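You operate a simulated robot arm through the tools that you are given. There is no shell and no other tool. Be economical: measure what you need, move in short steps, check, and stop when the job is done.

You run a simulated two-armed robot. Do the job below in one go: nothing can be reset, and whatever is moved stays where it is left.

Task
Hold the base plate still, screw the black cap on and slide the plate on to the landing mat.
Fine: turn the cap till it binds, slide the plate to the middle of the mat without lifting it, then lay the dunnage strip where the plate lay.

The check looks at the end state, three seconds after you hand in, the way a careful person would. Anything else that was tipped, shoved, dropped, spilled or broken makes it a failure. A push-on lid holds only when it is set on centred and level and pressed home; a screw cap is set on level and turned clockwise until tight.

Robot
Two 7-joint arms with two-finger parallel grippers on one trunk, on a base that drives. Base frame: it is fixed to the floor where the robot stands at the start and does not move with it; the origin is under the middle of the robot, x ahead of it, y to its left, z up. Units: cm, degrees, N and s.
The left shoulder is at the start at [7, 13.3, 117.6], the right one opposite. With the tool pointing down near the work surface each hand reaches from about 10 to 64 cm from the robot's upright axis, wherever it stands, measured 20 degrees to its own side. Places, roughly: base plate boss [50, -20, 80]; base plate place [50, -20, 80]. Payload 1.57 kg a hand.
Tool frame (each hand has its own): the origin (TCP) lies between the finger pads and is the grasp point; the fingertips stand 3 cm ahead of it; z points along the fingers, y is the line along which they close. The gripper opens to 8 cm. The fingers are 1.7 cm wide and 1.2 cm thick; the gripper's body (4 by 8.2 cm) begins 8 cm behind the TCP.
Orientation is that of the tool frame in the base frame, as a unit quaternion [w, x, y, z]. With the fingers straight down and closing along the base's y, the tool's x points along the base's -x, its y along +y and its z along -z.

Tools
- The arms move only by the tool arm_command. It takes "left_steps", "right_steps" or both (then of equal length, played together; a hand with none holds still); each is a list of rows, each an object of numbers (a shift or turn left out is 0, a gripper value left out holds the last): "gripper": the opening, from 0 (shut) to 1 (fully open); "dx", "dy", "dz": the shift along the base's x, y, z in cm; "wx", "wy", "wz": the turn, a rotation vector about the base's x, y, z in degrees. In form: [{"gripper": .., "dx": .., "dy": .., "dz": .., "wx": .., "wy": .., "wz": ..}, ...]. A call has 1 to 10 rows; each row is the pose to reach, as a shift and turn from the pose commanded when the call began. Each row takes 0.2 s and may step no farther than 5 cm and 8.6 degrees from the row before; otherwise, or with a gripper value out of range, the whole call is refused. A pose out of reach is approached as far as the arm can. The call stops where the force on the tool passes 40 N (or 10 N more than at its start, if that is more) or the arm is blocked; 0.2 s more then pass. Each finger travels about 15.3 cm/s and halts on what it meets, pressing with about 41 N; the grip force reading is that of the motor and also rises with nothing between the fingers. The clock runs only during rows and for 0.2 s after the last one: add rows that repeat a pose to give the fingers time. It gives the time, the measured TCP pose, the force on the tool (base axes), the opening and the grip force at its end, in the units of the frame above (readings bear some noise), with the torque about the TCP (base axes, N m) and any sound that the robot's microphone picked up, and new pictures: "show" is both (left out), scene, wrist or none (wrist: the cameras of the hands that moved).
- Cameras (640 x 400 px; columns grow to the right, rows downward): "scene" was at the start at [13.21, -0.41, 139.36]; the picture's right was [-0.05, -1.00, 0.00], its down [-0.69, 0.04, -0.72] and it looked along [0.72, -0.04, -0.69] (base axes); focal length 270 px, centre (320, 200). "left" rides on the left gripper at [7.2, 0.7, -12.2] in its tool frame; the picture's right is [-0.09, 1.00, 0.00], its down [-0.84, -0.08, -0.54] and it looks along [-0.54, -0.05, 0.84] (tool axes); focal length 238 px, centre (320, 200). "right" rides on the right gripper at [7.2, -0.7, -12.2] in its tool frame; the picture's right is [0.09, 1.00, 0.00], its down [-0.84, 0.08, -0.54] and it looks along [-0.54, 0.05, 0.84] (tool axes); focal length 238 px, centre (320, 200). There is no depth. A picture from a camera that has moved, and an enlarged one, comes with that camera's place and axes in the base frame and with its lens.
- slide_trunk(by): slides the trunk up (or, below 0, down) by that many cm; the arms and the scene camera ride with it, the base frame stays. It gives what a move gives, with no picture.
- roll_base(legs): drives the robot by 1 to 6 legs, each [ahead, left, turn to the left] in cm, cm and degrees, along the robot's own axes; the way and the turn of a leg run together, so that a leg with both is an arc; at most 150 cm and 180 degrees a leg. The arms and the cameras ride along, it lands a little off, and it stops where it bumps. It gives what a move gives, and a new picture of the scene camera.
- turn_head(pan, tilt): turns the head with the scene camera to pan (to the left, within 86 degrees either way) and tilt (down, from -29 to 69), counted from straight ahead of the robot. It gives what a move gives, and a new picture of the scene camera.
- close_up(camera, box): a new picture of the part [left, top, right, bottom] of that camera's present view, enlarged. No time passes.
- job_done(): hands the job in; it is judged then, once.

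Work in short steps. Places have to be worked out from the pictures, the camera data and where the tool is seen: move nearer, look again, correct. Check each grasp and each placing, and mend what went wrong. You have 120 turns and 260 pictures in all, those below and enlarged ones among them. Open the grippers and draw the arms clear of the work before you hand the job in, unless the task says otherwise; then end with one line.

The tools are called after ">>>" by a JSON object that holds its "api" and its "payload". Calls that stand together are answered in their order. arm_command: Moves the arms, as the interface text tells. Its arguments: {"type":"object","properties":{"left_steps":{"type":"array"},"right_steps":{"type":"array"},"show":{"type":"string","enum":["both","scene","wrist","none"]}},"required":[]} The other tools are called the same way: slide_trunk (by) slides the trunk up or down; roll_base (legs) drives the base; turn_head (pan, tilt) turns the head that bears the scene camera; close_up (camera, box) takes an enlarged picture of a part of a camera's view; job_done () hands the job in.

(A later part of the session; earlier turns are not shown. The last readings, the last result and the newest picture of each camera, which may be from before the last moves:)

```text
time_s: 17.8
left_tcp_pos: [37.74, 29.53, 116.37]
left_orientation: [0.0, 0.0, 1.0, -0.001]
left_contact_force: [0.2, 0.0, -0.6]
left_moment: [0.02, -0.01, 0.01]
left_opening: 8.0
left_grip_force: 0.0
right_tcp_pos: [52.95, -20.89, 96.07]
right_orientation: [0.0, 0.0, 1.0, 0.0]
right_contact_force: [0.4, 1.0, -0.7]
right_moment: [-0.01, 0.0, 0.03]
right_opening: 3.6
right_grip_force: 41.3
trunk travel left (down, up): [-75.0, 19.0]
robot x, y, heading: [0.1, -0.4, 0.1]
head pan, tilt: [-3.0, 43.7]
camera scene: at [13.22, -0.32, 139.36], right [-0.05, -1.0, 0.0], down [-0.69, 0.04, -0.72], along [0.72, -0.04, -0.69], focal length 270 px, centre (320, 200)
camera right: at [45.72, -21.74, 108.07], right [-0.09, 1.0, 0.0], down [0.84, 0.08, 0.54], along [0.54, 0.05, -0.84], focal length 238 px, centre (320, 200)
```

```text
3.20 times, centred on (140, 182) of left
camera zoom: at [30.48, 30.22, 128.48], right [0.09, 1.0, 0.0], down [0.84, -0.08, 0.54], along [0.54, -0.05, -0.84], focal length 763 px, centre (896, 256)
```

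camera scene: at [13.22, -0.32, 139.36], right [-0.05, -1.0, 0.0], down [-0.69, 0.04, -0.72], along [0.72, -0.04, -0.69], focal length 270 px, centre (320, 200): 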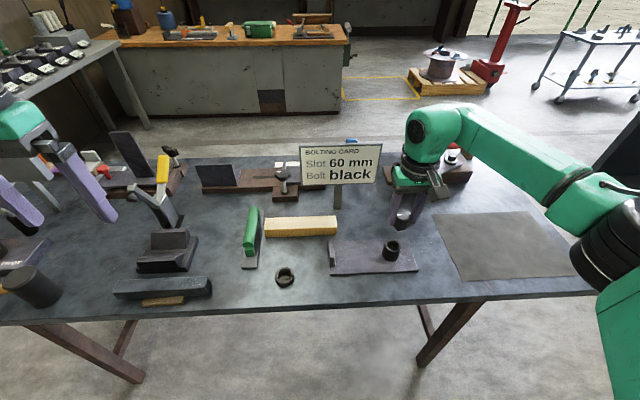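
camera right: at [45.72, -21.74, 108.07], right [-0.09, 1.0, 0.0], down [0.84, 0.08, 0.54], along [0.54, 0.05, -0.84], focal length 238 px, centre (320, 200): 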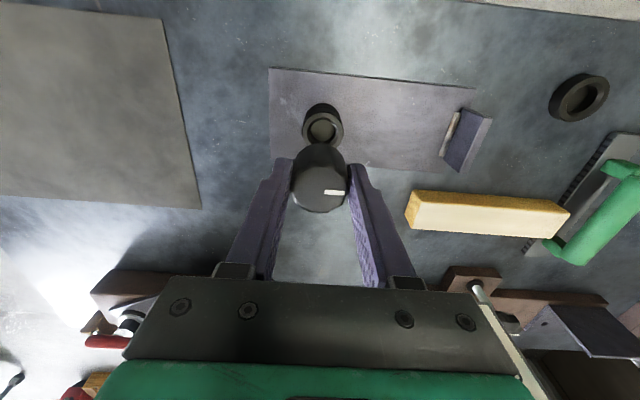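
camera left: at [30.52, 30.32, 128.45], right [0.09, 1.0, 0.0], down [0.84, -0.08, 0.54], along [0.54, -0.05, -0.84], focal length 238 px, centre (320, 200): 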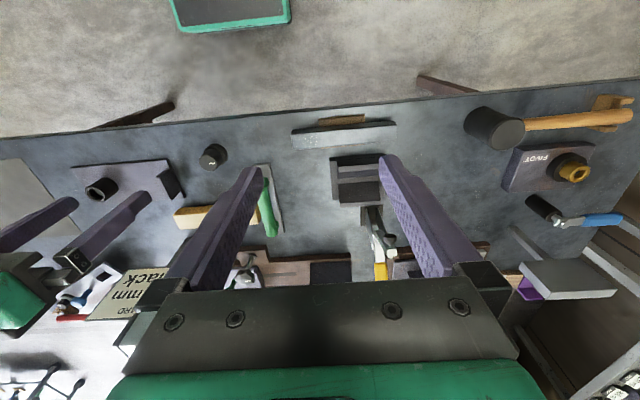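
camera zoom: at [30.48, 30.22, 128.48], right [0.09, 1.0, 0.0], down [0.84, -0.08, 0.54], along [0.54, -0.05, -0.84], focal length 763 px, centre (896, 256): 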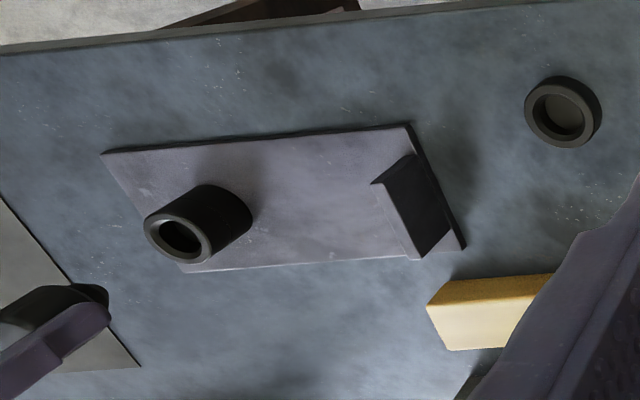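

Boss refined to about (52.5, -20.9). Next I need the tab at the plate's left end, which the left hand will hold, so I'll take two tight close-ups.

>>> {"api": "close_up", "payload": {"camera": "scene", "box": [320, 230, 360, 285]}}

>>> {"api": "close_up", "payload": {"camera": "right", "box": [430, 90, 510, 180]}}

>>> {"api": "close_up", "payload": {"camera": "left", "box": [140, 150, 200, 210]}}

```text
7.27 times, centred on (340, 258) of scene
camera zoom: at [13.22, -0.32, 139.36], right [-0.05, -1.0, 0.0], down [-0.69, 0.04, -0.72], along [0.72, -0.04, -0.69], focal length 1961 px, centre (174, -218)
```

zoom: 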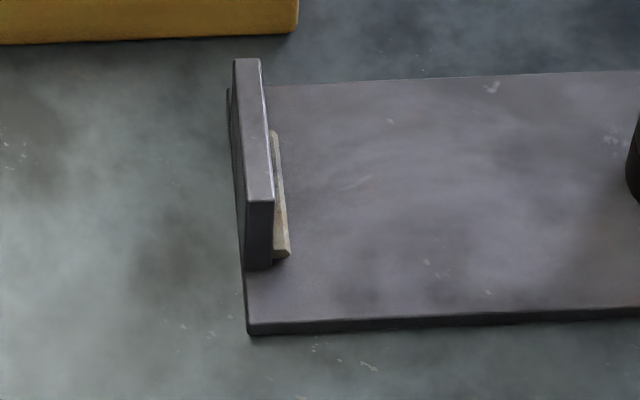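

```text
4.44 times, centred on (470, 135) of right
camera zoom: at [45.72, -21.74, 108.07], right [-0.09, 1.0, 0.0], down [0.84, 0.08, 0.54], along [0.54, 0.05, -0.84], focal length 1059 px, centre (-347, 489)
```

zoom: 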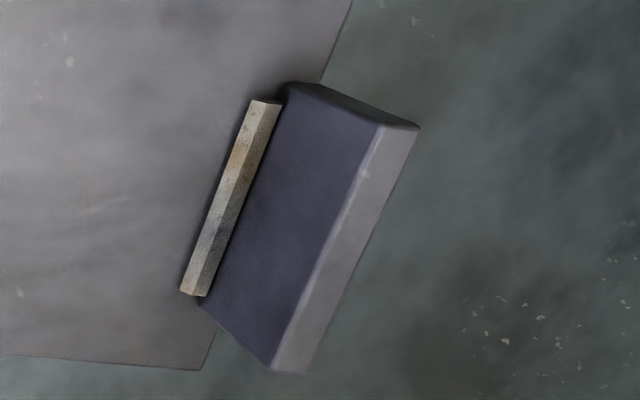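

```text
6.67 times, centred on (170, 180) of left
camera zoom: at [30.48, 30.22, 128.48], right [0.09, 1.0, 0.0], down [0.84, -0.08, 0.54], along [0.54, -0.05, -0.84], focal length 1589 px, centre (1320, 333)
```

zoom: 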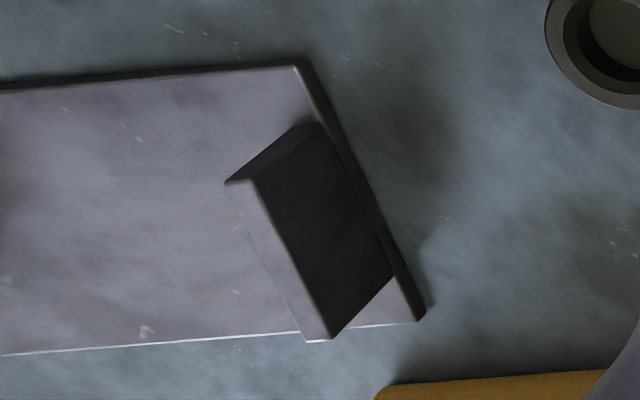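

The tab is an upright wall at x 50–55.8, y≈-5.25, top z≈85, with a weld bead at its foot on the -y side. I'll bring the left hand above it, half-open.

>>> {"api": "arm_command", "payload": {"left_steps": [{"dx": 1.5, "dy": -3.5, "dz": -1.8, "gripper": 0.6}, {"dx": 3, "dy": -7, "dz": -3.6}, {"dx": 4.6, "dy": -10.5, "dz": -5.4}, {"dx": 6.1, "dy": -14, "dz": -7.2}, {"dx": 7.6, "dy": -17.4, "dz": -9}, {"dx": 9.1, "dy": -20.9, "dz": -10.8}, {"dx": 10.6, "dy": -24.4, "dz": -12.6}, {"dx": 12.2, "dy": -27.9, "dz": -14.4}, {"dx": 13.7, "dy": -31.4, "dz": -16.2}, {"dx": 15.2, "dy": -34.7, "dz": -18}], "show": "both"}}

>>> {"api": "close_up", "payload": {"camera": "left", "box": [220, 60, 420, 235]}}

```text
time_s: 20.0
left_tcp_pos: [53.13, -5.57, 98.45]
left_orientation: [0.0, -0.001, 1.0, 0.001]
left_contact_force: [0.8, -0.6, -0.4]
left_moment: [-0.02, 0.02, -0.02]
left_opening: 4.8
left_grip_force: 0.0
right_tcp_pos: [53.01, -21.14, 95.83]
right_orientation: [0.0, 0.0, 1.0, 0.001]
right_contact_force: [0.8, -0.4, -0.3]
right_moment: [0.03, -0.05, 0.02]
right_opening: 3.62
right_grip_force: 40.5
trunk travel left (down, up): [-75.0, 19.0]
robot x, y, heading: [-0.39, 0.28, 0.0]
head pan, tilt: [-3.0, 43.7]
camera scene: at [13.25, -0.72, 139.35], right [-0.05, -1.0, 0.0], down [-0.69, 0.04, -0.72], along [0.72, -0.04, -0.69], focal length 270 px, centre (320, 200)
camera left: at [45.82, -4.84, 110.57], right [0.09, 1.0, 0.0], down [0.84, -0.08, 0.54], along [0.54, -0.05, -0.84], focal length 238 px, centre (320, 200)
```

scene: 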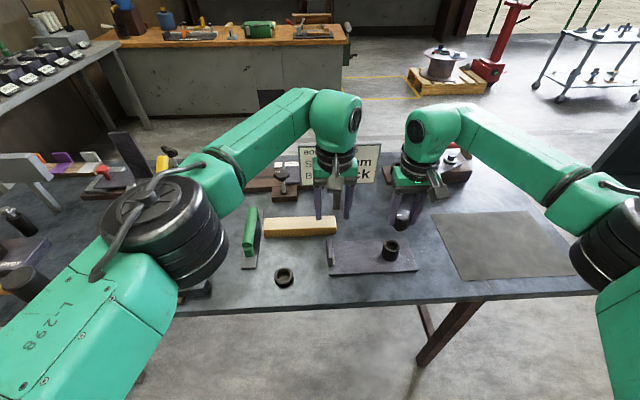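
left: 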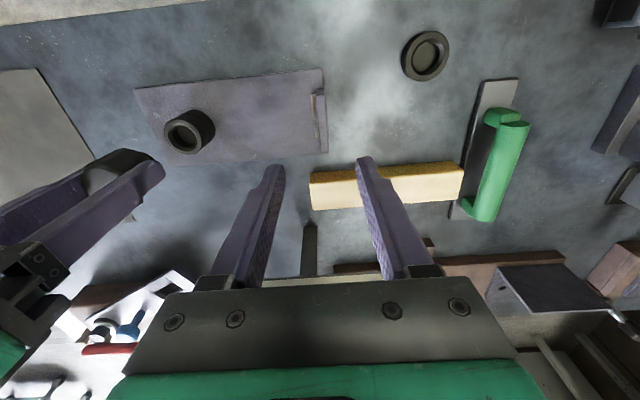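

```text
2.29 times, centred on (320, 148) of left
camera zoom: at [45.82, -4.84, 110.57], right [0.09, 1.0, 0.0], down [0.84, -0.08, 0.54], along [0.54, -0.05, -0.84], focal length 545 px, centre (320, 320)
```

zoom: 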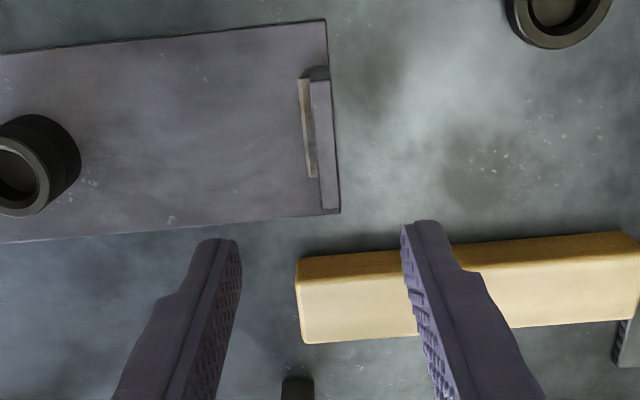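

Tab top is seen at (52.6, -5.2), right under the left hand. I'll lower it so the fingers straddle the tab, tips at z≈82.

>>> {"api": "arm_command", "payload": {"left_steps": [{"dy": 0.2, "dz": -4}, {"dy": 0.2, "dz": -8}, {"dy": 0.2, "dz": -10.5}, {"dy": 0.2, "dz": -12.2}, {"dy": 0.2, "dz": -13.2}, {"dy": 0.2, "dz": -13.2}], "show": "wrist"}}

>>> {"api": "close_up", "payload": {"camera": "left", "box": [220, 80, 420, 235]}}

```text
time_s: 21.4
left_tcp_pos: [52.96, -4.82, 85.35]
left_orientation: [0.0, 0.0, 1.0, 0.0]
left_contact_force: [-0.2, -0.8, -0.7]
left_moment: [0.02, 0.03, 0.02]
left_opening: 4.84
left_grip_force: 0.1
right_tcp_pos: [52.99, -21.04, 95.96]
right_orientation: [0.0, 0.001, 1.0, 0.001]
right_contact_force: [-0.9, 0.4, -1.0]
right_moment: [0.02, 0.01, -0.02]
right_opening: 3.63
right_grip_force: 40.9
trunk travel left (down, up): [-75.0, 19.0]
robot x, y, heading: [-0.05, -0.05, -0.1]
head pan, tilt: [-3.0, 43.7]
camera left: at [45.71, -4.21, 97.49], right [0.09, 1.0, 0.0], down [0.84, -0.08, 0.54], along [0.54, -0.05, -0.84], focal length 238 px, centre (320, 200)
```

left: 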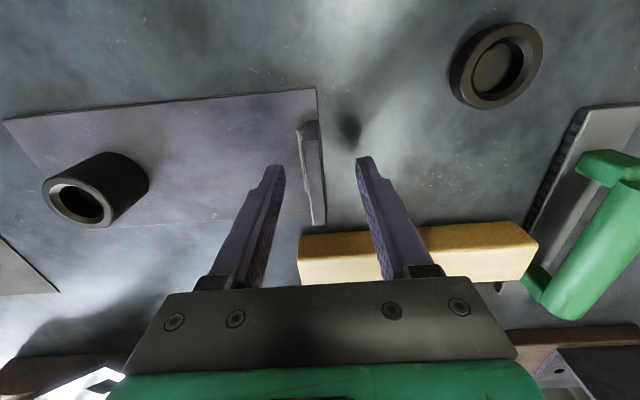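

```text
2.58 times, centred on (320, 158) of left
camera zoom: at [45.71, -4.21, 97.49], right [0.09, 1.0, 0.0], down [0.84, -0.08, 0.54], along [0.54, -0.05, -0.84], focal length 615 px, centre (320, 310)
```

zoom: 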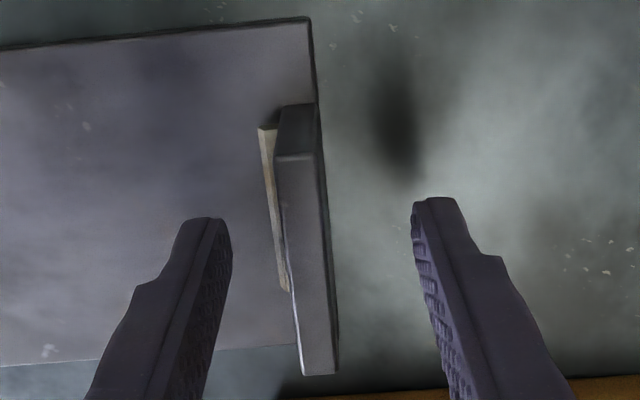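

The tab is ~0.35 cm to the -y side of centre. I'll shift and close gently.

>>> {"api": "arm_command", "payload": {"left_steps": [{"dy": -0.35}, {"dy": -0.35, "gripper": 0.3}, {"dy": -0.35, "gripper": 0.2}, {"dy": -0.35, "gripper": 0.2}], "show": "wrist"}}

>>> {"api": "close_up", "payload": {"camera": "left", "box": [220, 80, 420, 235]}}

```text
time_s: 22.4
left_tcp_pos: [52.95, -5.26, 85.33]
left_orientation: [0.0, -0.001, 1.0, 0.0]
left_contact_force: [1.3, -0.5, -0.3]
left_moment: [0.01, 0.04, 0.0]
left_opening: 1.6
left_grip_force: 0.0
right_tcp_pos: [52.98, -21.01, 96.02]
right_orientation: [0.0, 0.0, 1.0, 0.0]
right_contact_force: [-0.3, -0.7, -0.8]
right_moment: [-0.04, 0.0, 0.04]
right_opening: 3.61
right_grip_force: 41.0
trunk travel left (down, up): [-75.0, 19.0]
robot x, y, heading: [0.13, -0.27, 0.2]
head pan, tilt: [-3.0, 43.7]
camera left: at [45.72, -4.63, 97.44], right [0.09, 1.0, 0.0], down [0.84, -0.08, 0.54], along [0.54, -0.05, -0.84], focal length 238 px, centre (320, 200)
```

left: 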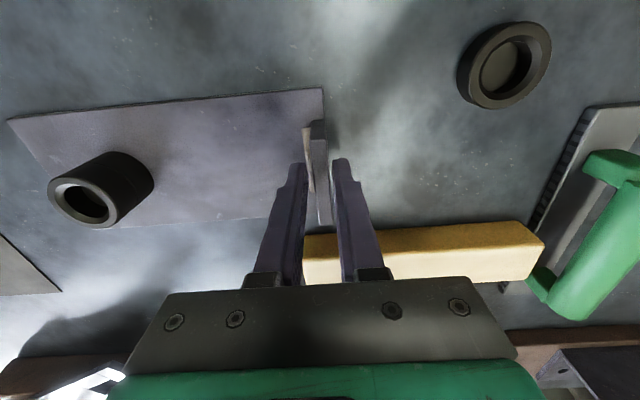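

```text
2.58 times, centred on (320, 158) of left
camera zoom: at [45.72, -4.63, 97.44], right [0.09, 1.0, 0.0], down [0.84, -0.08, 0.54], along [0.54, -0.05, -0.84], focal length 615 px, centre (320, 310)
```

zoom: 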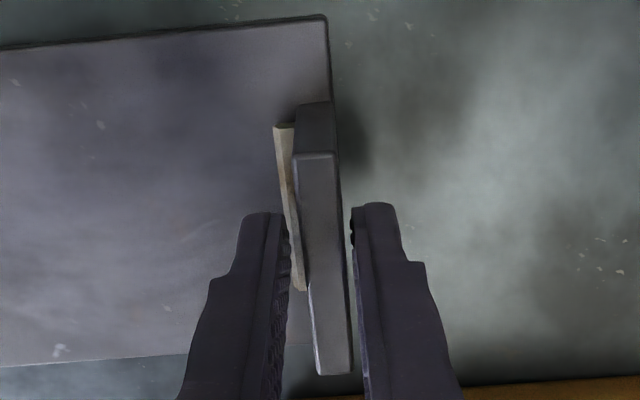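

Centred with a small gap each side. I'll close fully on the tab.

>>> {"api": "arm_command", "payload": {"left_steps": [{"gripper": 0.1}, {"gripper": 0.0}, {"gripper": 0.0}], "show": "wrist"}}

>>> {"api": "close_up", "payload": {"camera": "right", "box": [230, 60, 430, 235]}}

```text
time_s: 23.2
left_tcp_pos: [53.07, -5.18, 85.3]
left_orientation: [0.0, -0.001, 1.0, 0.0]
left_contact_force: [-0.6, 4.0, 0.4]
left_moment: [0.26, 0.01, -0.03]
left_opening: 1.0
left_grip_force: 27.8
right_tcp_pos: [52.96, -20.91, 95.95]
right_orientation: [-0.001, 0.0, 1.0, 0.0]
right_contact_force: [-0.1, -0.5, -0.5]
right_moment: [-0.06, 0.01, 0.02]
right_opening: 3.62
right_grip_force: 41.2
trunk travel left (down, up): [-75.0, 19.0]
robot x, y, heading: [0.04, -0.06, -0.1]
head pan, tilt: [-3.0, 43.7]
camera left: at [45.74, -4.49, 97.44], right [0.09, 1.0, 0.0], down [0.84, -0.08, 0.54], along [0.54, -0.05, -0.84], focal length 238 px, centre (320, 200)
```

left: 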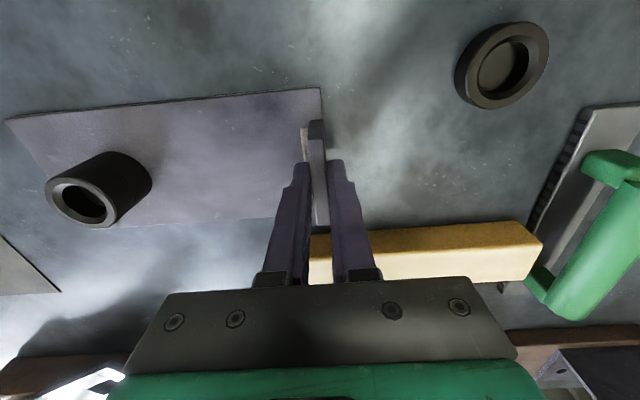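

```text
2.29 times, centred on (330, 148) of right
camera zoom: at [45.71, -21.65, 108.08], right [-0.09, 1.0, 0.0], down [0.84, 0.08, 0.54], along [0.54, 0.05, -0.84], focal length 545 px, centre (297, 320)
```

zoom: 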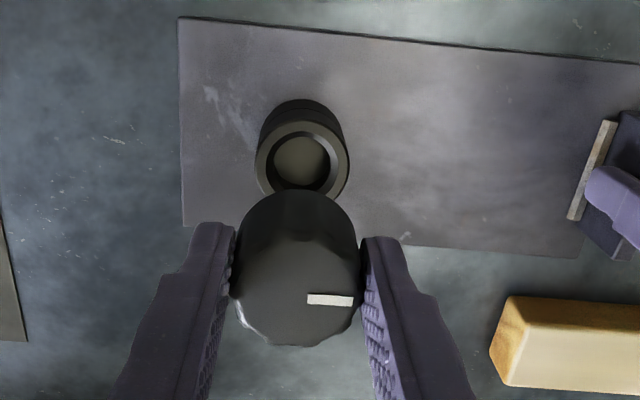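

Plate held (tab 1.0 cm between the left fingers). Boss centre reads (52.4, -20.8); I'll shift the cap over it and lower to TCP z≈91 for a closer alignment.

>>> {"api": "arm_command", "payload": {"right_steps": [{"dx": -0.4, "dy": 0.15, "dz": -2.5}, {"dx": -0.4, "dy": 0.15, "dz": -4.8}, {"dx": -0.4, "dy": 0.15, "dz": -4.8}], "show": "wrist"}}

>>> {"api": "close_up", "payload": {"camera": "right", "box": [240, 90, 400, 220]}}

>>> {"api": "close_up", "payload": {"camera": "scene", "box": [340, 180, 450, 280]}}

>>> {"api": "close_up", "payload": {"camera": "left", "box": [0, 120, 160, 250]}}

```text
time_s: 24.0
left_tcp_pos: [53.0, -5.14, 85.43]
left_orientation: [-0.001, 0.0, 1.0, -0.001]
left_contact_force: [0.3, 6.3, -0.1]
left_moment: [0.25, -0.11, -0.04]
left_opening: 0.99
left_grip_force: 28.0
right_tcp_pos: [52.56, -20.63, 91.11]
right_orientation: [0.0, 0.0, 1.0, -0.001]
right_contact_force: [-0.5, -0.5, 0.6]
right_moment: [0.01, 0.0, 0.01]
right_opening: 3.62
right_grip_force: 41.1
trunk travel left (down, up): [-75.0, 19.0]
robot x, y, heading: [-0.21, 0.28, 0.0]
head pan, tilt: [-3.0, 43.7]
camera right: at [45.36, -21.47, 103.17], right [-0.09, 1.0, 0.0], down [0.84, 0.08, 0.54], along [0.54, 0.05, -0.84], focal length 238 px, centre (320, 200)
```

right: 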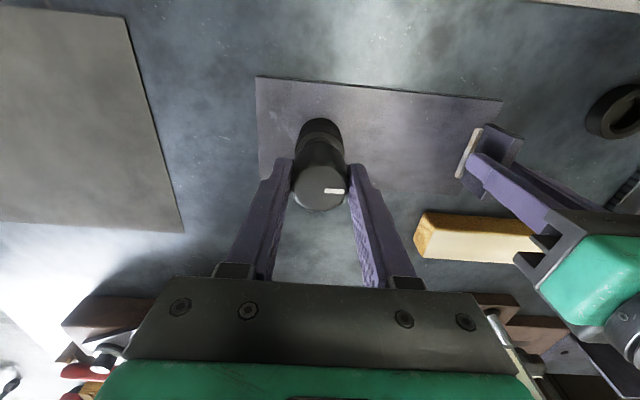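

```text
3.08 times, centred on (320, 155) of right
camera zoom: at [45.36, -21.47, 103.17], right [-0.09, 1.0, 0.0], down [0.84, 0.08, 0.54], along [0.54, 0.05, -0.84], focal length 733 px, centre (320, 338)
```

zoom: 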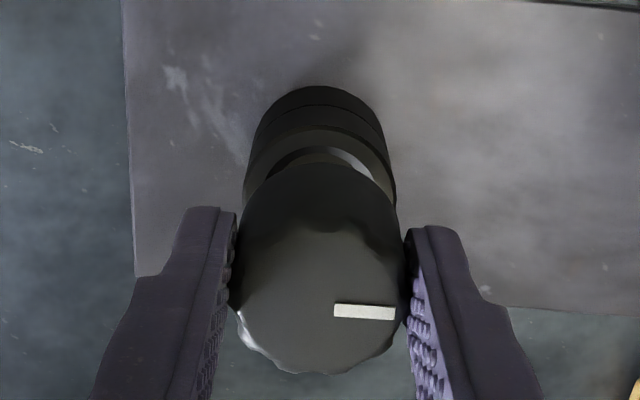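

```text
4.00 times, centred on (395, 230) of scene
camera zoom: at [13.23, -0.27, 139.36], right [-0.05, -1.0, 0.0], down [-0.69, 0.04, -0.72], along [0.72, -0.04, -0.69], focal length 1078 px, centre (20, 80)
```

zoom: 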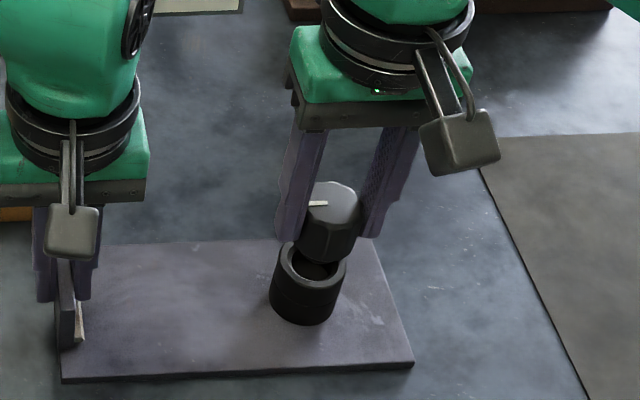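

```text
3.08 times, centred on (80, 185) of left
camera zoom: at [45.74, -4.5, 97.44], right [0.09, 1.0, 0.0], down [0.84, -0.08, 0.54], along [0.54, -0.05, -0.84], focal length 733 px, centre (1058, 246)
```

zoom: 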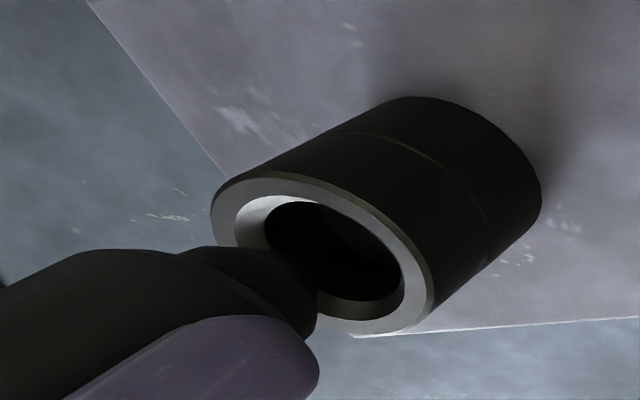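

The left camera reveals the cap has a stud below that must enter the boss bore; boss top is about (52.7, -20.8, 84.6), cap is ~0.2 cm short in x. I'll correct and lower gently in small steps.

>>> {"api": "arm_command", "payload": {"right_steps": [{"dx": 0.2, "dy": -0.05}, {"dx": 0.2, "dy": -0.05, "dz": -0.4}, {"dx": 0.2, "dy": -0.05, "dz": -0.8}, {"dx": 0.2, "dy": -0.05, "dz": -1.2}, {"dx": 0.2, "dy": -0.05, "dz": -1.2}], "show": "none"}}

>>> {"api": "close_up", "payload": {"camera": "left", "box": [0, 120, 160, 250]}}

>>> {"api": "close_up", "payload": {"camera": "scene", "box": [370, 210, 420, 270]}}

>>> {"api": "close_up", "payload": {"camera": "right", "box": [240, 90, 400, 220]}}

```text
time_s: 25.2
left_tcp_pos: [53.03, -5.22, 85.25]
left_orientation: [0.0, 0.0, 1.0, -0.001]
left_contact_force: [-1.1, 4.7, 0.1]
left_moment: [0.27, -0.19, -0.02]
left_opening: 0.96
left_grip_force: 28.5
right_tcp_pos: [52.88, -20.61, 89.78]
right_orientation: [-0.001, 0.001, 1.0, 0.0]
right_contact_force: [0.4, -0.5, -0.7]
right_moment: [0.0, 0.03, 0.03]
right_opening: 3.62
right_grip_force: 41.2
trunk travel left (down, up): [-75.0, 19.0]
robot x, y, heading: [-0.07, -0.32, -0.1]
head pan, tilt: [-3.0, 43.7]
```

```text
3.08 times, centred on (80, 185) of left
camera zoom: at [45.74, -4.52, 97.44], right [0.09, 1.0, 0.0], down [0.84, -0.08, 0.54], along [0.54, -0.05, -0.84], focal length 733 px, centre (1058, 246)
```

zoom: 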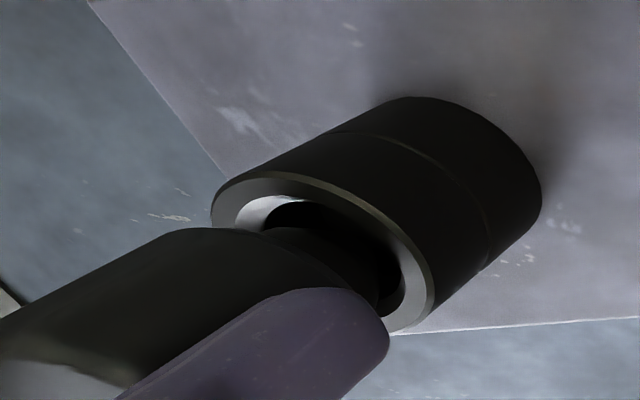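

```text
6.67 times, centred on (395, 240) of scene
camera zoom: at [13.24, -0.28, 139.35], right [-0.05, -1.0, 0.0], down [-0.69, 0.04, -0.72], along [0.72, -0.04, -0.69], focal length 1797 px, centre (-180, -67)
```

zoom: 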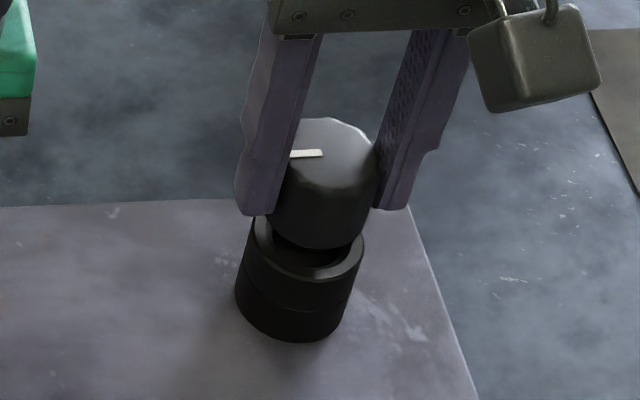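

```text
3.08 times, centred on (320, 155) of right
camera zoom: at [45.69, -21.39, 102.01], right [-0.09, 1.0, 0.0], down [0.84, 0.08, 0.54], along [0.54, 0.05, -0.84], focal length 733 px, centre (320, 338)
```

zoom: 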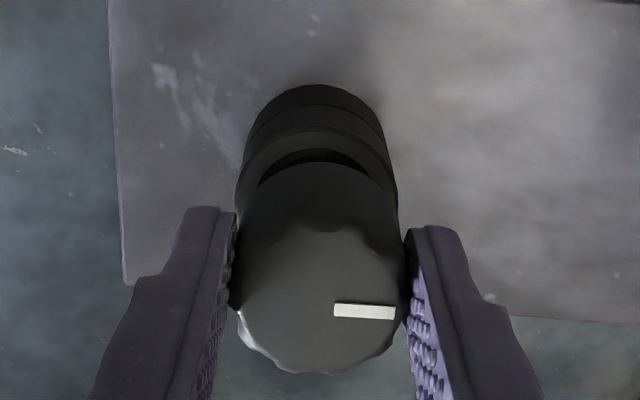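

The stud is over the bore with y aligned; x looks perhaps 0.1–0.2 too far. I'll correct -0.1 and lower further until touch.

>>> {"api": "arm_command", "payload": {"right_steps": [{"dx": -0.12}, {"dx": -0.12, "dz": -0.4}, {"dx": -0.12, "dz": -0.8}, {"dx": -0.12, "dz": -1.2}, {"dx": -0.12, "dz": -1.6}, {"dx": -0.12, "dz": -1.6}], "show": "none"}}

>>> {"api": "close_up", "payload": {"camera": "left", "box": [0, 120, 160, 250]}}

>>> {"api": "close_up", "payload": {"camera": "scene", "box": [370, 210, 420, 270]}}

```text
time_s: 26.6
left_tcp_pos: [52.88, -5.24, 85.42]
left_orientation: [0.0, 0.0, 1.0, -0.001]
left_contact_force: [1.9, 2.0, 0.1]
left_moment: [0.25, -0.55, 0.27]
left_opening: 0.99
left_grip_force: 28.1
right_tcp_pos: [52.84, -20.76, 88.55]
right_orientation: [0.002, 0.001, 1.0, 0.001]
right_contact_force: [-0.9, -2.8, 21.3]
right_moment: [-0.2, 0.03, -0.05]
right_opening: 3.64
right_grip_force: 40.4
trunk travel left (down, up): [-75.0, 19.0]
robot x, y, heading: [0.07, -0.11, 0.3]
head pan, tilt: [-3.0, 43.7]
```

```text
3.08 times, centred on (80, 185) of left
camera zoom: at [45.61, -4.51, 97.45], right [0.09, 1.0, 0.0], down [0.84, -0.08, 0.54], along [0.54, -0.05, -0.84], focal length 733 px, centre (1058, 246)
```

zoom: 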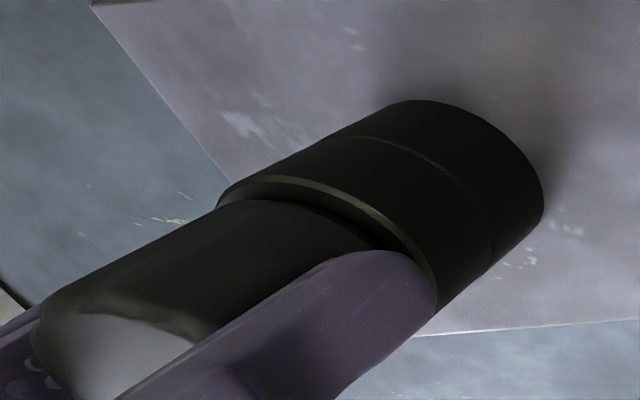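

```text
6.67 times, centred on (395, 240) of scene
camera zoom: at [13.08, -0.27, 139.38], right [-0.05, -1.0, 0.0], down [-0.69, 0.04, -0.72], along [0.72, -0.04, -0.69], focal length 1797 px, centre (-180, -67)
```

zoom: 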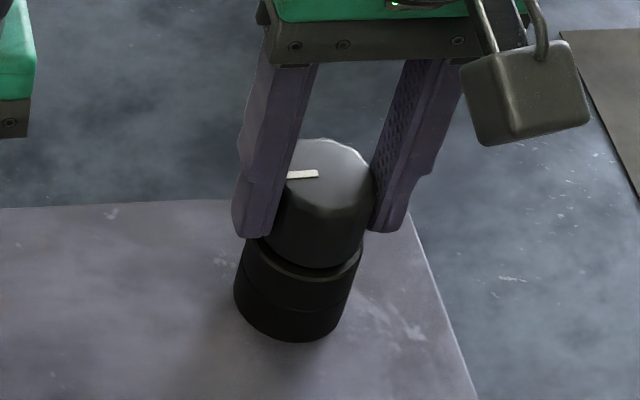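

The cap has met the boss (Fz +21 N) with the stud in the bore, level. I'll ease the pressure slightly and begin turning clockwise (−wz) for a first stroke.

>>> {"api": "arm_command", "payload": {"right_steps": [{"dz": 0.2, "wz": -6}, {"dz": 0.2, "wz": -12}, {"dz": 0.2, "wz": -20}, {"dz": 0.2, "wz": -28}, {"dz": 0.15, "wz": -36}, {"dz": 0.15, "wz": -44}, {"dz": 0.1, "wz": -52}, {"dz": 0.1, "wz": -60}], "show": "wrist"}}

>>> {"api": "close_up", "payload": {"camera": "scene", "box": [370, 210, 420, 270]}}

```text
time_s: 28.4
left_tcp_pos: [53.06, -5.2, 85.38]
left_orientation: [0.0, 0.001, 1.0, -0.001]
left_contact_force: [0.8, -4.1, 1.8]
left_moment: [0.2, 0.31, -0.15]
left_opening: 1.01
left_grip_force: 27.8
right_tcp_pos: [52.84, -20.73, 88.49]
right_orientation: [0.0, 0.502, 0.865, -0.001]
right_contact_force: [2.0, 8.2, -1.4]
right_moment: [0.38, -0.09, 0.03]
right_opening: 3.57
right_grip_force: 41.3
trunk travel left (down, up): [-75.0, 19.0]
robot x, y, heading: [-0.18, -0.1, -0.3]
head pan, tilt: [-3.0, 43.7]
camera right: at [48.68, -14.94, 100.55], right [0.82, 0.58, 0.0], down [0.48, -0.69, 0.54], along [0.31, -0.44, -0.84], focal length 238 px, centre (320, 200)
```

right: 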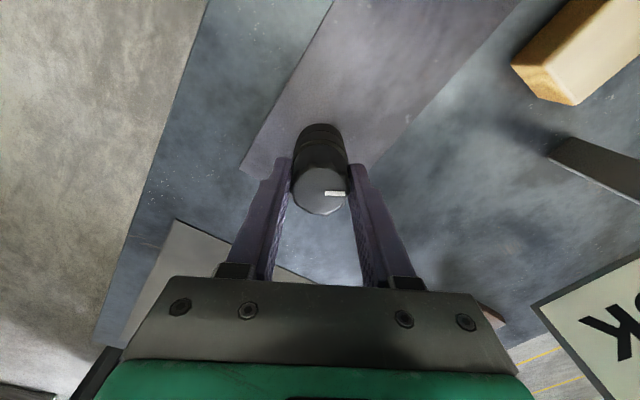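

```text
6.67 times, centred on (395, 240) of scene
camera zoom: at [13.29, -0.35, 139.36], right [-0.05, -1.0, 0.0], down [-0.69, 0.04, -0.72], along [0.72, -0.04, -0.69], focal length 1797 px, centre (-180, -67)
```

zoom: 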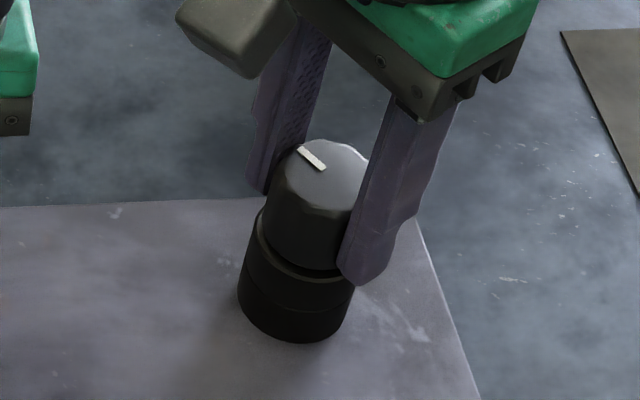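

The cap turned with the fingers at low torque and remains level. Now a regrip cycle: open, rotate back, then close and take another stroke.

>>> {"api": "arm_command", "payload": {"right_steps": [{"gripper": 0.62, "wz": 0}, {"wz": 8.5}, {"wz": 17}, {"wz": 25.5}, {"wz": 34}, {"wz": 42.5}, {"wz": 51}, {"wz": 59.5}, {"wz": 68}, {"wz": 76.5}], "show": "wrist"}}

>>> {"api": "close_up", "payload": {"camera": "scene", "box": [370, 210, 420, 270]}}

```text
time_s: 30.6
left_tcp_pos: [52.92, -5.26, 85.35]
left_orientation: [0.0, 0.0, 1.0, 0.0]
left_contact_force: [5.1, -3.1, 6.7]
left_moment: [0.01, 0.12, -0.11]
left_opening: 0.97
left_grip_force: 28.1
right_tcp_pos: [52.8, -20.88, 88.47]
right_orientation: [0.0, -0.12, 0.993, 0.001]
right_contact_force: [0.6, 0.1, -0.1]
right_moment: [-0.02, -0.01, -0.05]
right_opening: 4.97
right_grip_force: 0.1
trunk travel left (down, up): [-75.0, 19.0]
robot x, y, heading: [0.01, 0.16, -0.2]
head pan, tilt: [-3.0, 43.7]
camera right: at [45.94, -23.31, 100.57], right [-0.33, 0.95, 0.0], down [0.79, 0.27, 0.54], along [0.51, 0.18, -0.84], focal length 238 px, centre (320, 200)
```

right: 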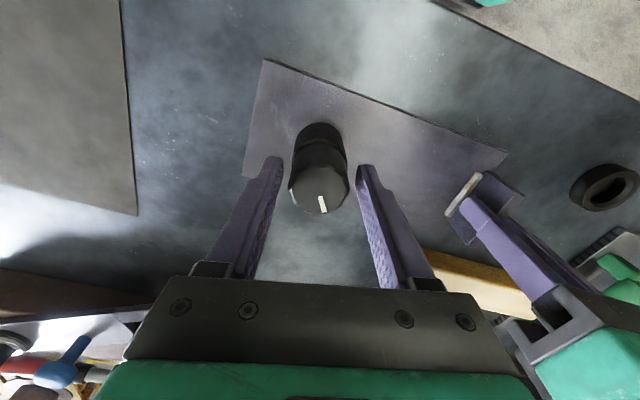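

```text
6.67 times, centred on (395, 240) of scene
camera zoom: at [13.23, -0.46, 139.36], right [-0.05, -1.0, 0.0], down [-0.69, 0.04, -0.72], along [0.72, -0.04, -0.69], focal length 1797 px, centre (-180, -67)
```

zoom: 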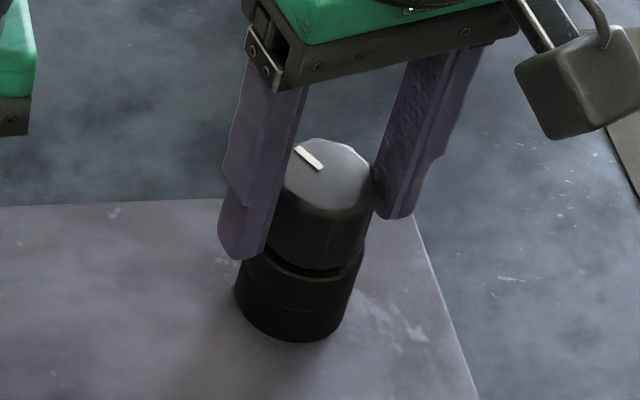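

The cap stays put, upright. Closing and making the next clockwise stroke with slight downward pressure.

>>> {"api": "arm_command", "payload": {"right_steps": [{"gripper": 0.2, "dz": -0.1}, {"wz": -8.5, "dz": -0.15}, {"wz": -17, "dz": -0.15}, {"wz": -25.5, "dz": -0.15}, {"wz": -34, "dz": -0.2}, {"wz": -42.5, "dz": -0.2}, {"wz": -51, "dz": -0.2}, {"wz": -59.5, "dz": -0.25}, {"wz": -68, "dz": -0.25}, {"wz": -76.5, "dz": -0.25}], "show": "none"}}

>>> {"api": "close_up", "payload": {"camera": "scene", "box": [370, 210, 420, 270]}}

```text
time_s: 32.8
left_tcp_pos: [52.99, -5.37, 85.37]
left_orientation: [-0.001, 0.0, 1.0, -0.001]
left_contact_force: [-1.7, -8.2, 1.2]
left_moment: [0.2, -0.76, 0.09]
left_opening: 0.98
left_grip_force: 28.1
right_tcp_pos: [52.86, -20.73, 88.3]
right_orientation: [0.0, 0.501, 0.865, 0.001]
right_contact_force: [1.3, 12.0, -2.4]
right_moment: [0.56, -0.07, -0.04]
right_opening: 3.6
right_grip_force: 41.3
trunk travel left (down, up): [-75.0, 19.0]
robot x, y, heading: [0.04, 0.12, -0.0]
head pan, tilt: [-3.0, 43.7]
```

```text
6.67 times, centred on (395, 240) of scene
camera zoom: at [13.23, -0.33, 139.35], right [-0.05, -1.0, 0.0], down [-0.69, 0.04, -0.72], along [0.72, -0.04, -0.69], focal length 1797 px, centre (-180, -67)
```

zoom: 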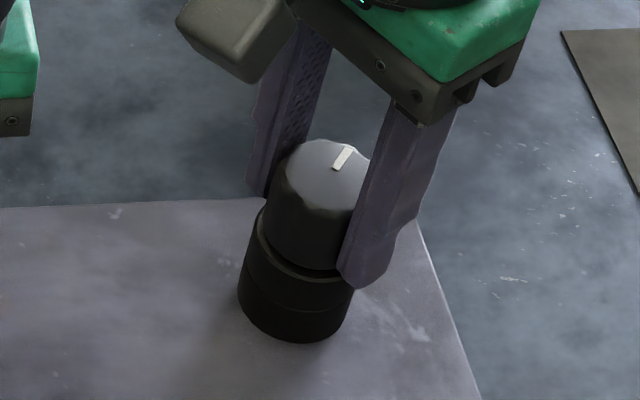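

Force readings show the thread pulling the cap down (Fz −2.4), so it is engaging. Next regrip, with a +0.15 y correction for the side load.

>>> {"api": "arm_command", "payload": {"right_steps": [{"gripper": 0.62, "wz": 0}, {"wz": 8.5, "dy": 0.1}, {"wz": 17, "dy": 0.1}, {"wz": 25.5, "dy": 0.1}, {"wz": 34, "dy": 0.1}, {"wz": 42.5, "dy": 0.1}, {"wz": 51, "dy": 0.1}, {"wz": 59.5, "dy": 0.1}, {"wz": 68, "dy": 0.1}, {"wz": 76.5, "dy": 0.1}], "show": "none"}}

>>> {"api": "arm_command", "payload": {"right_steps": [{"gripper": 0.2}, {"wz": -8.5}, {"wz": -17}, {"wz": -25.5, "dz": -0.05}, {"wz": -34, "dz": -0.05}, {"wz": -42.5, "dz": -0.05}, {"wz": -51, "dz": -0.1}, {"wz": -59.5, "dz": -0.1}, {"wz": -68, "dz": -0.1}, {"wz": -76.5, "dz": -0.1}], "show": "none"}}

>>> {"api": "close_up", "payload": {"camera": "scene", "box": [370, 210, 420, 270]}}

```text
time_s: 35.0
left_tcp_pos: [52.92, -5.32, 85.28]
left_orientation: [0.0, 0.0, 1.0, -0.001]
left_contact_force: [-1.6, 0.9, 1.2]
left_moment: [0.03, 0.69, -0.02]
left_opening: 0.99
left_grip_force: 27.9
right_tcp_pos: [52.83, -20.66, 88.11]
right_orientation: [0.0, -0.121, 0.993, 0.0]
right_contact_force: [-0.5, 0.9, 0.1]
right_moment: [-0.01, 0.0, 0.01]
right_opening: 4.96
right_grip_force: 0.1
trunk travel left (down, up): [-75.0, 19.0]
robot x, y, heading: [-0.13, 0.05, -0.3]
head pan, tilt: [-3.0, 43.7]
```

```text
time_s: 37.2
left_tcp_pos: [52.97, -5.25, 85.35]
left_orientation: [0.001, 0.0, 1.0, -0.001]
left_contact_force: [-0.7, -0.7, 0.1]
left_moment: [0.18, 0.33, -0.23]
left_opening: 0.99
left_grip_force: 28.3
right_tcp_pos: [52.74, -20.6, 88.11]
right_orientation: [-0.002, 0.5, 0.866, 0.0]
right_contact_force: [-0.7, 2.2, 1.3]
right_moment: [0.11, -0.08, 0.24]
right_opening: 3.61
right_grip_force: 40.7
trunk travel left (down, up): [-75.0, 19.0]
robot x, y, heading: [-0.26, 0.0, -0.0]
head pan, tilt: [-3.0, 43.7]
```

```text
6.67 times, centred on (395, 240) of scene
camera zoom: at [13.21, -0.36, 139.35], right [-0.05, -1.0, 0.0], down [-0.69, 0.04, -0.72], along [0.72, -0.04, -0.69], focal length 1797 px, centre (-180, -67)
```

zoom: 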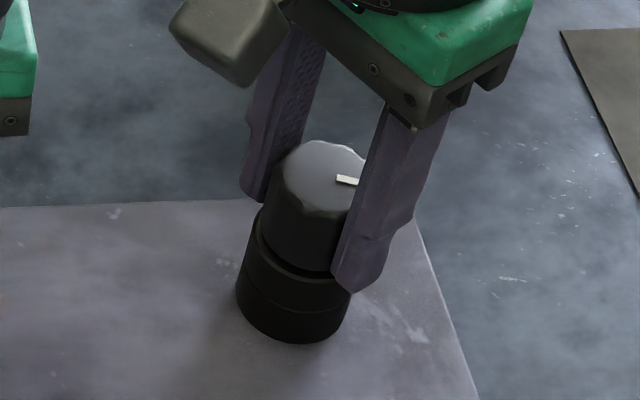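

Torque about z is rising (0.24 N·m), turning still follows. Another cycle.

>>> {"api": "arm_command", "payload": {"right_steps": [{"gripper": 0.62, "wz": 0}, {"wz": 8.5}, {"wz": 17}, {"wz": 25.5}, {"wz": 34}, {"wz": 42.5}, {"wz": 51}, {"wz": 59.5}, {"wz": 68}, {"wz": 76.5}], "show": "none"}}

>>> {"api": "close_up", "payload": {"camera": "scene", "box": [370, 210, 420, 270]}}

>>> {"api": "arm_command", "payload": {"right_steps": [{"gripper": 0.2}, {"wz": -8.5}, {"wz": -17}, {"wz": -25.5, "dz": -0.05}, {"wz": -34, "dz": -0.05}, {"wz": -42.5, "dz": -0.05}, {"wz": -51, "dz": -0.1}, {"wz": -59.5, "dz": -0.1}, {"wz": -68, "dz": -0.1}, {"wz": -76.5, "dz": -0.1}], "show": "none"}}

>>> {"api": "close_up", "payload": {"camera": "scene", "box": [370, 210, 420, 270]}}

```text
time_s: 39.4
left_tcp_pos: [53.0, -5.26, 85.31]
left_orientation: [0.0, 0.0, 1.0, 0.0]
left_contact_force: [0.2, 1.0, -0.7]
left_moment: [0.13, -0.19, -0.14]
left_opening: 0.99
left_grip_force: 27.5
right_tcp_pos: [52.86, -20.74, 88.03]
right_orientation: [0.001, -0.12, 0.993, 0.001]
right_contact_force: [0.8, 0.3, 0.3]
right_moment: [-0.02, -0.03, 0.0]
right_opening: 4.93
right_grip_force: 0.0
trunk travel left (down, up): [-75.0, 19.0]
robot x, y, heading: [-0.15, -0.1, 0.2]
head pan, tilt: [-3.0, 43.7]
```

```text
6.67 times, centred on (395, 240) of scene
camera zoom: at [13.2, -0.4, 139.36], right [-0.05, -1.0, 0.0], down [-0.69, 0.04, -0.72], along [0.72, -0.04, -0.69], focal length 1797 px, centre (-180, -67)
```

zoom: 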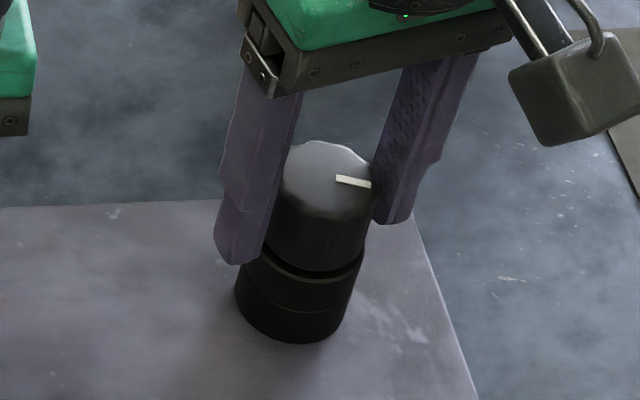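

```text
time_s: 41.6
left_tcp_pos: [52.93, -5.16, 85.31]
left_orientation: [0.0, 0.0, 1.0, 0.0]
left_contact_force: [4.3, 2.3, -0.6]
left_moment: [0.02, -0.15, -0.07]
left_opening: 0.99
left_grip_force: 28.1
right_tcp_pos: [52.83, -20.69, 88.05]
right_orientation: [0.001, 0.502, 0.865, 0.002]
right_contact_force: [-1.2, -5.8, 13.5]
right_moment: [-0.31, 0.15, 0.32]
right_opening: 3.57
right_grip_force: 41.5
trunk travel left (down, up): [-75.0, 19.0]
robot x, y, heading: [-0.35, -0.0, -0.1]
head pan, tilt: [-3.0, 43.7]
```

```text
6.67 times, centred on (395, 240) of scene
camera zoom: at [13.15, -0.4, 139.37], right [-0.05, -1.0, 0.0], down [-0.69, 0.04, -0.72], along [0.72, -0.04, -0.69], focal length 1797 px, centre (-180, -67)
```

zoom: 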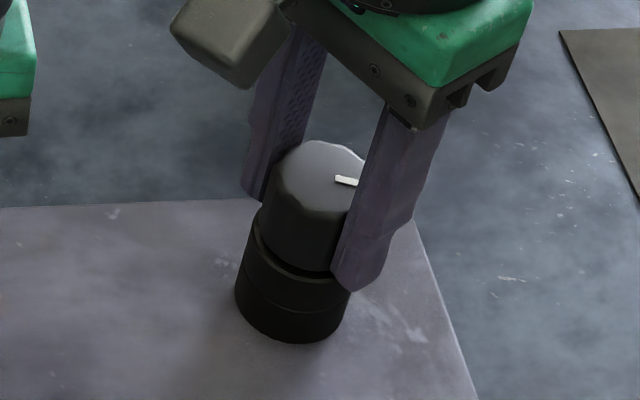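

The mark did not move in this stroke while torque reached 0.32 N·m — the fingers slipped, so it appears to be binding. I'll open, back off and look closely at the seat.

>>> {"api": "arm_command", "payload": {"right_steps": [{"gripper": 0.62, "wz": 0, "dz": 0.1}, {"wz": 8.5, "dz": 0.1}, {"wz": 17, "dz": 0.1}, {"wz": 25.5, "dz": 0.1}, {"wz": 34, "dz": 0.1}, {"wz": 42.5, "dz": 0.1}, {"wz": 51, "dz": 0.1}, {"wz": 59.5, "dz": 0.1}, {"wz": 68, "dz": 0.1}, {"wz": 76.5, "dz": 0.1}], "show": "none"}}

>>> {"api": "close_up", "payload": {"camera": "left", "box": [0, 120, 160, 250]}}

>>> {"api": "close_up", "payload": {"camera": "right", "box": [260, 100, 380, 220]}}

>>> {"api": "close_up", "payload": {"camera": "scene", "box": [380, 225, 410, 265]}}

```text
time_s: 43.8
left_tcp_pos: [53.03, -5.41, 85.33]
left_orientation: [0.0, 0.0, 1.0, 0.0]
left_contact_force: [-2.9, 2.2, 0.3]
left_moment: [0.11, -0.23, -0.17]
left_opening: 0.99
left_grip_force: 27.8
right_tcp_pos: [52.89, -20.67, 88.1]
right_orientation: [0.0, -0.12, 0.993, 0.001]
right_contact_force: [-0.3, 0.3, -0.7]
right_moment: [0.0, 0.0, -0.02]
right_opening: 4.98
right_grip_force: 0.1
right hand out of reach, approached as far as the arm can: row 10
trunk travel left (down, up): [-75.0, 19.0]
robot x, y, heading: [0.27, -0.19, -0.1]
head pan, tilt: [-3.0, 43.7]
```

```text
3.08 times, centred on (80, 185) of left
camera zoom: at [45.69, -4.59, 97.46], right [0.09, 1.0, 0.0], down [0.84, -0.08, 0.54], along [0.54, -0.05, -0.84], focal length 733 px, centre (1058, 246)
```

zoom: 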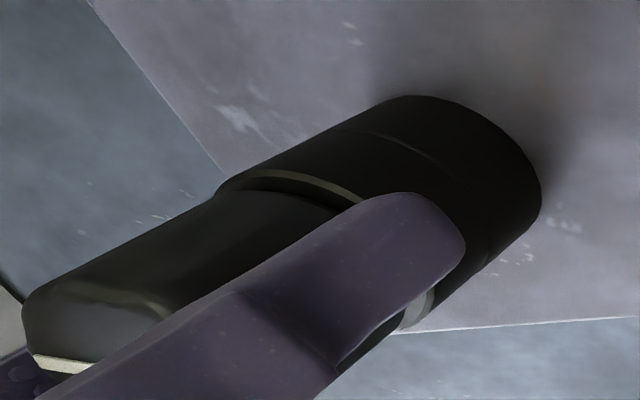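

```text
3.33 times, centred on (320, 160) of right
camera zoom: at [45.92, -23.18, 100.22], right [-0.33, 0.95, 0.0], down [0.79, 0.27, 0.54], along [0.51, 0.18, -0.84], focal length 794 px, centre (320, 333)
```

zoom: 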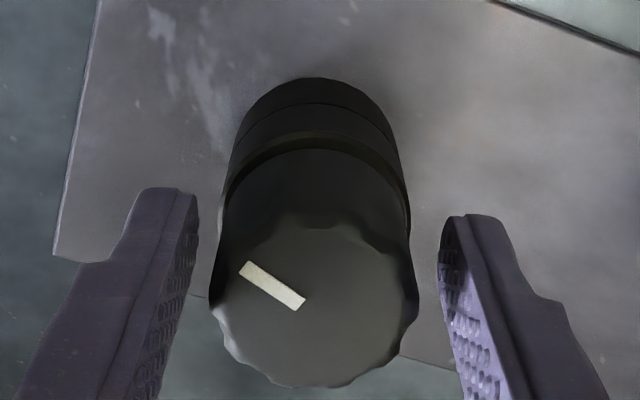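

```text
10.00 times, centred on (395, 245) of scene
camera zoom: at [13.17, -0.38, 139.36], right [-0.05, -1.0, 0.0], down [-0.69, 0.04, -0.72], along [0.72, -0.04, -0.69], focal length 2696 px, centre (-430, -250)
```

zoom: 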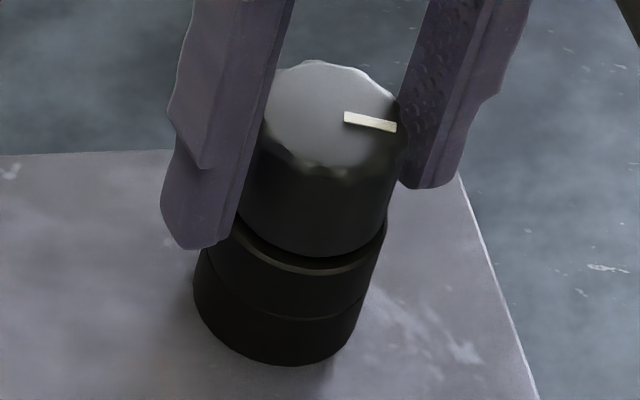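

Mark now points −y: the cap turned ~175° and then refused. To be sure it is bound and not merely pressed, I'll do one more stroke with no downward push.

>>> {"api": "arm_command", "payload": {"right_steps": [{"gripper": 0.0}, {"gripper": 0.0}, {"wz": -8}, {"wz": -16}, {"wz": -24}, {"wz": -32}, {"wz": -40}, {"wz": -48}], "show": "none"}}

>>> {"api": "close_up", "payload": {"camera": "scene", "box": [370, 210, 420, 270]}}

```text
time_s: 45.6
left_tcp_pos: [53.12, -5.28, 85.3]
left_orientation: [0.0, 0.0, 1.0, 0.0]
left_contact_force: [1.4, 2.3, -0.5]
left_moment: [0.14, 0.62, -0.17]
left_opening: 0.96
left_grip_force: 28.0
right_tcp_pos: [52.79, -20.52, 88.03]
right_orientation: [0.001, 0.297, 0.955, 0.0]
right_contact_force: [-0.5, -1.9, 2.9]
right_moment: [-0.1, -0.02, 0.08]
right_opening: 3.53
right_grip_force: 41.3
trunk travel left (down, up): [-75.0, 19.0]
robot x, y, heading: [0.15, -0.35, 0.1]
head pan, tilt: [-3.0, 43.7]
```

```text
6.67 times, centred on (395, 240) of scene
camera zoom: at [13.2, -0.37, 139.36], right [-0.05, -1.0, 0.0], down [-0.69, 0.04, -0.72], along [0.72, -0.04, -0.69], focal length 1797 px, centre (-180, -67)
```

zoom: 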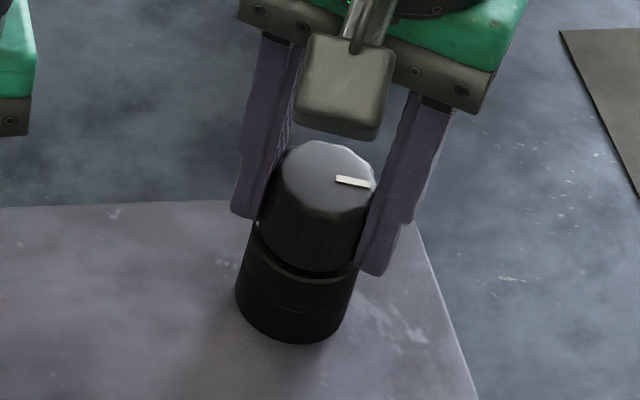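

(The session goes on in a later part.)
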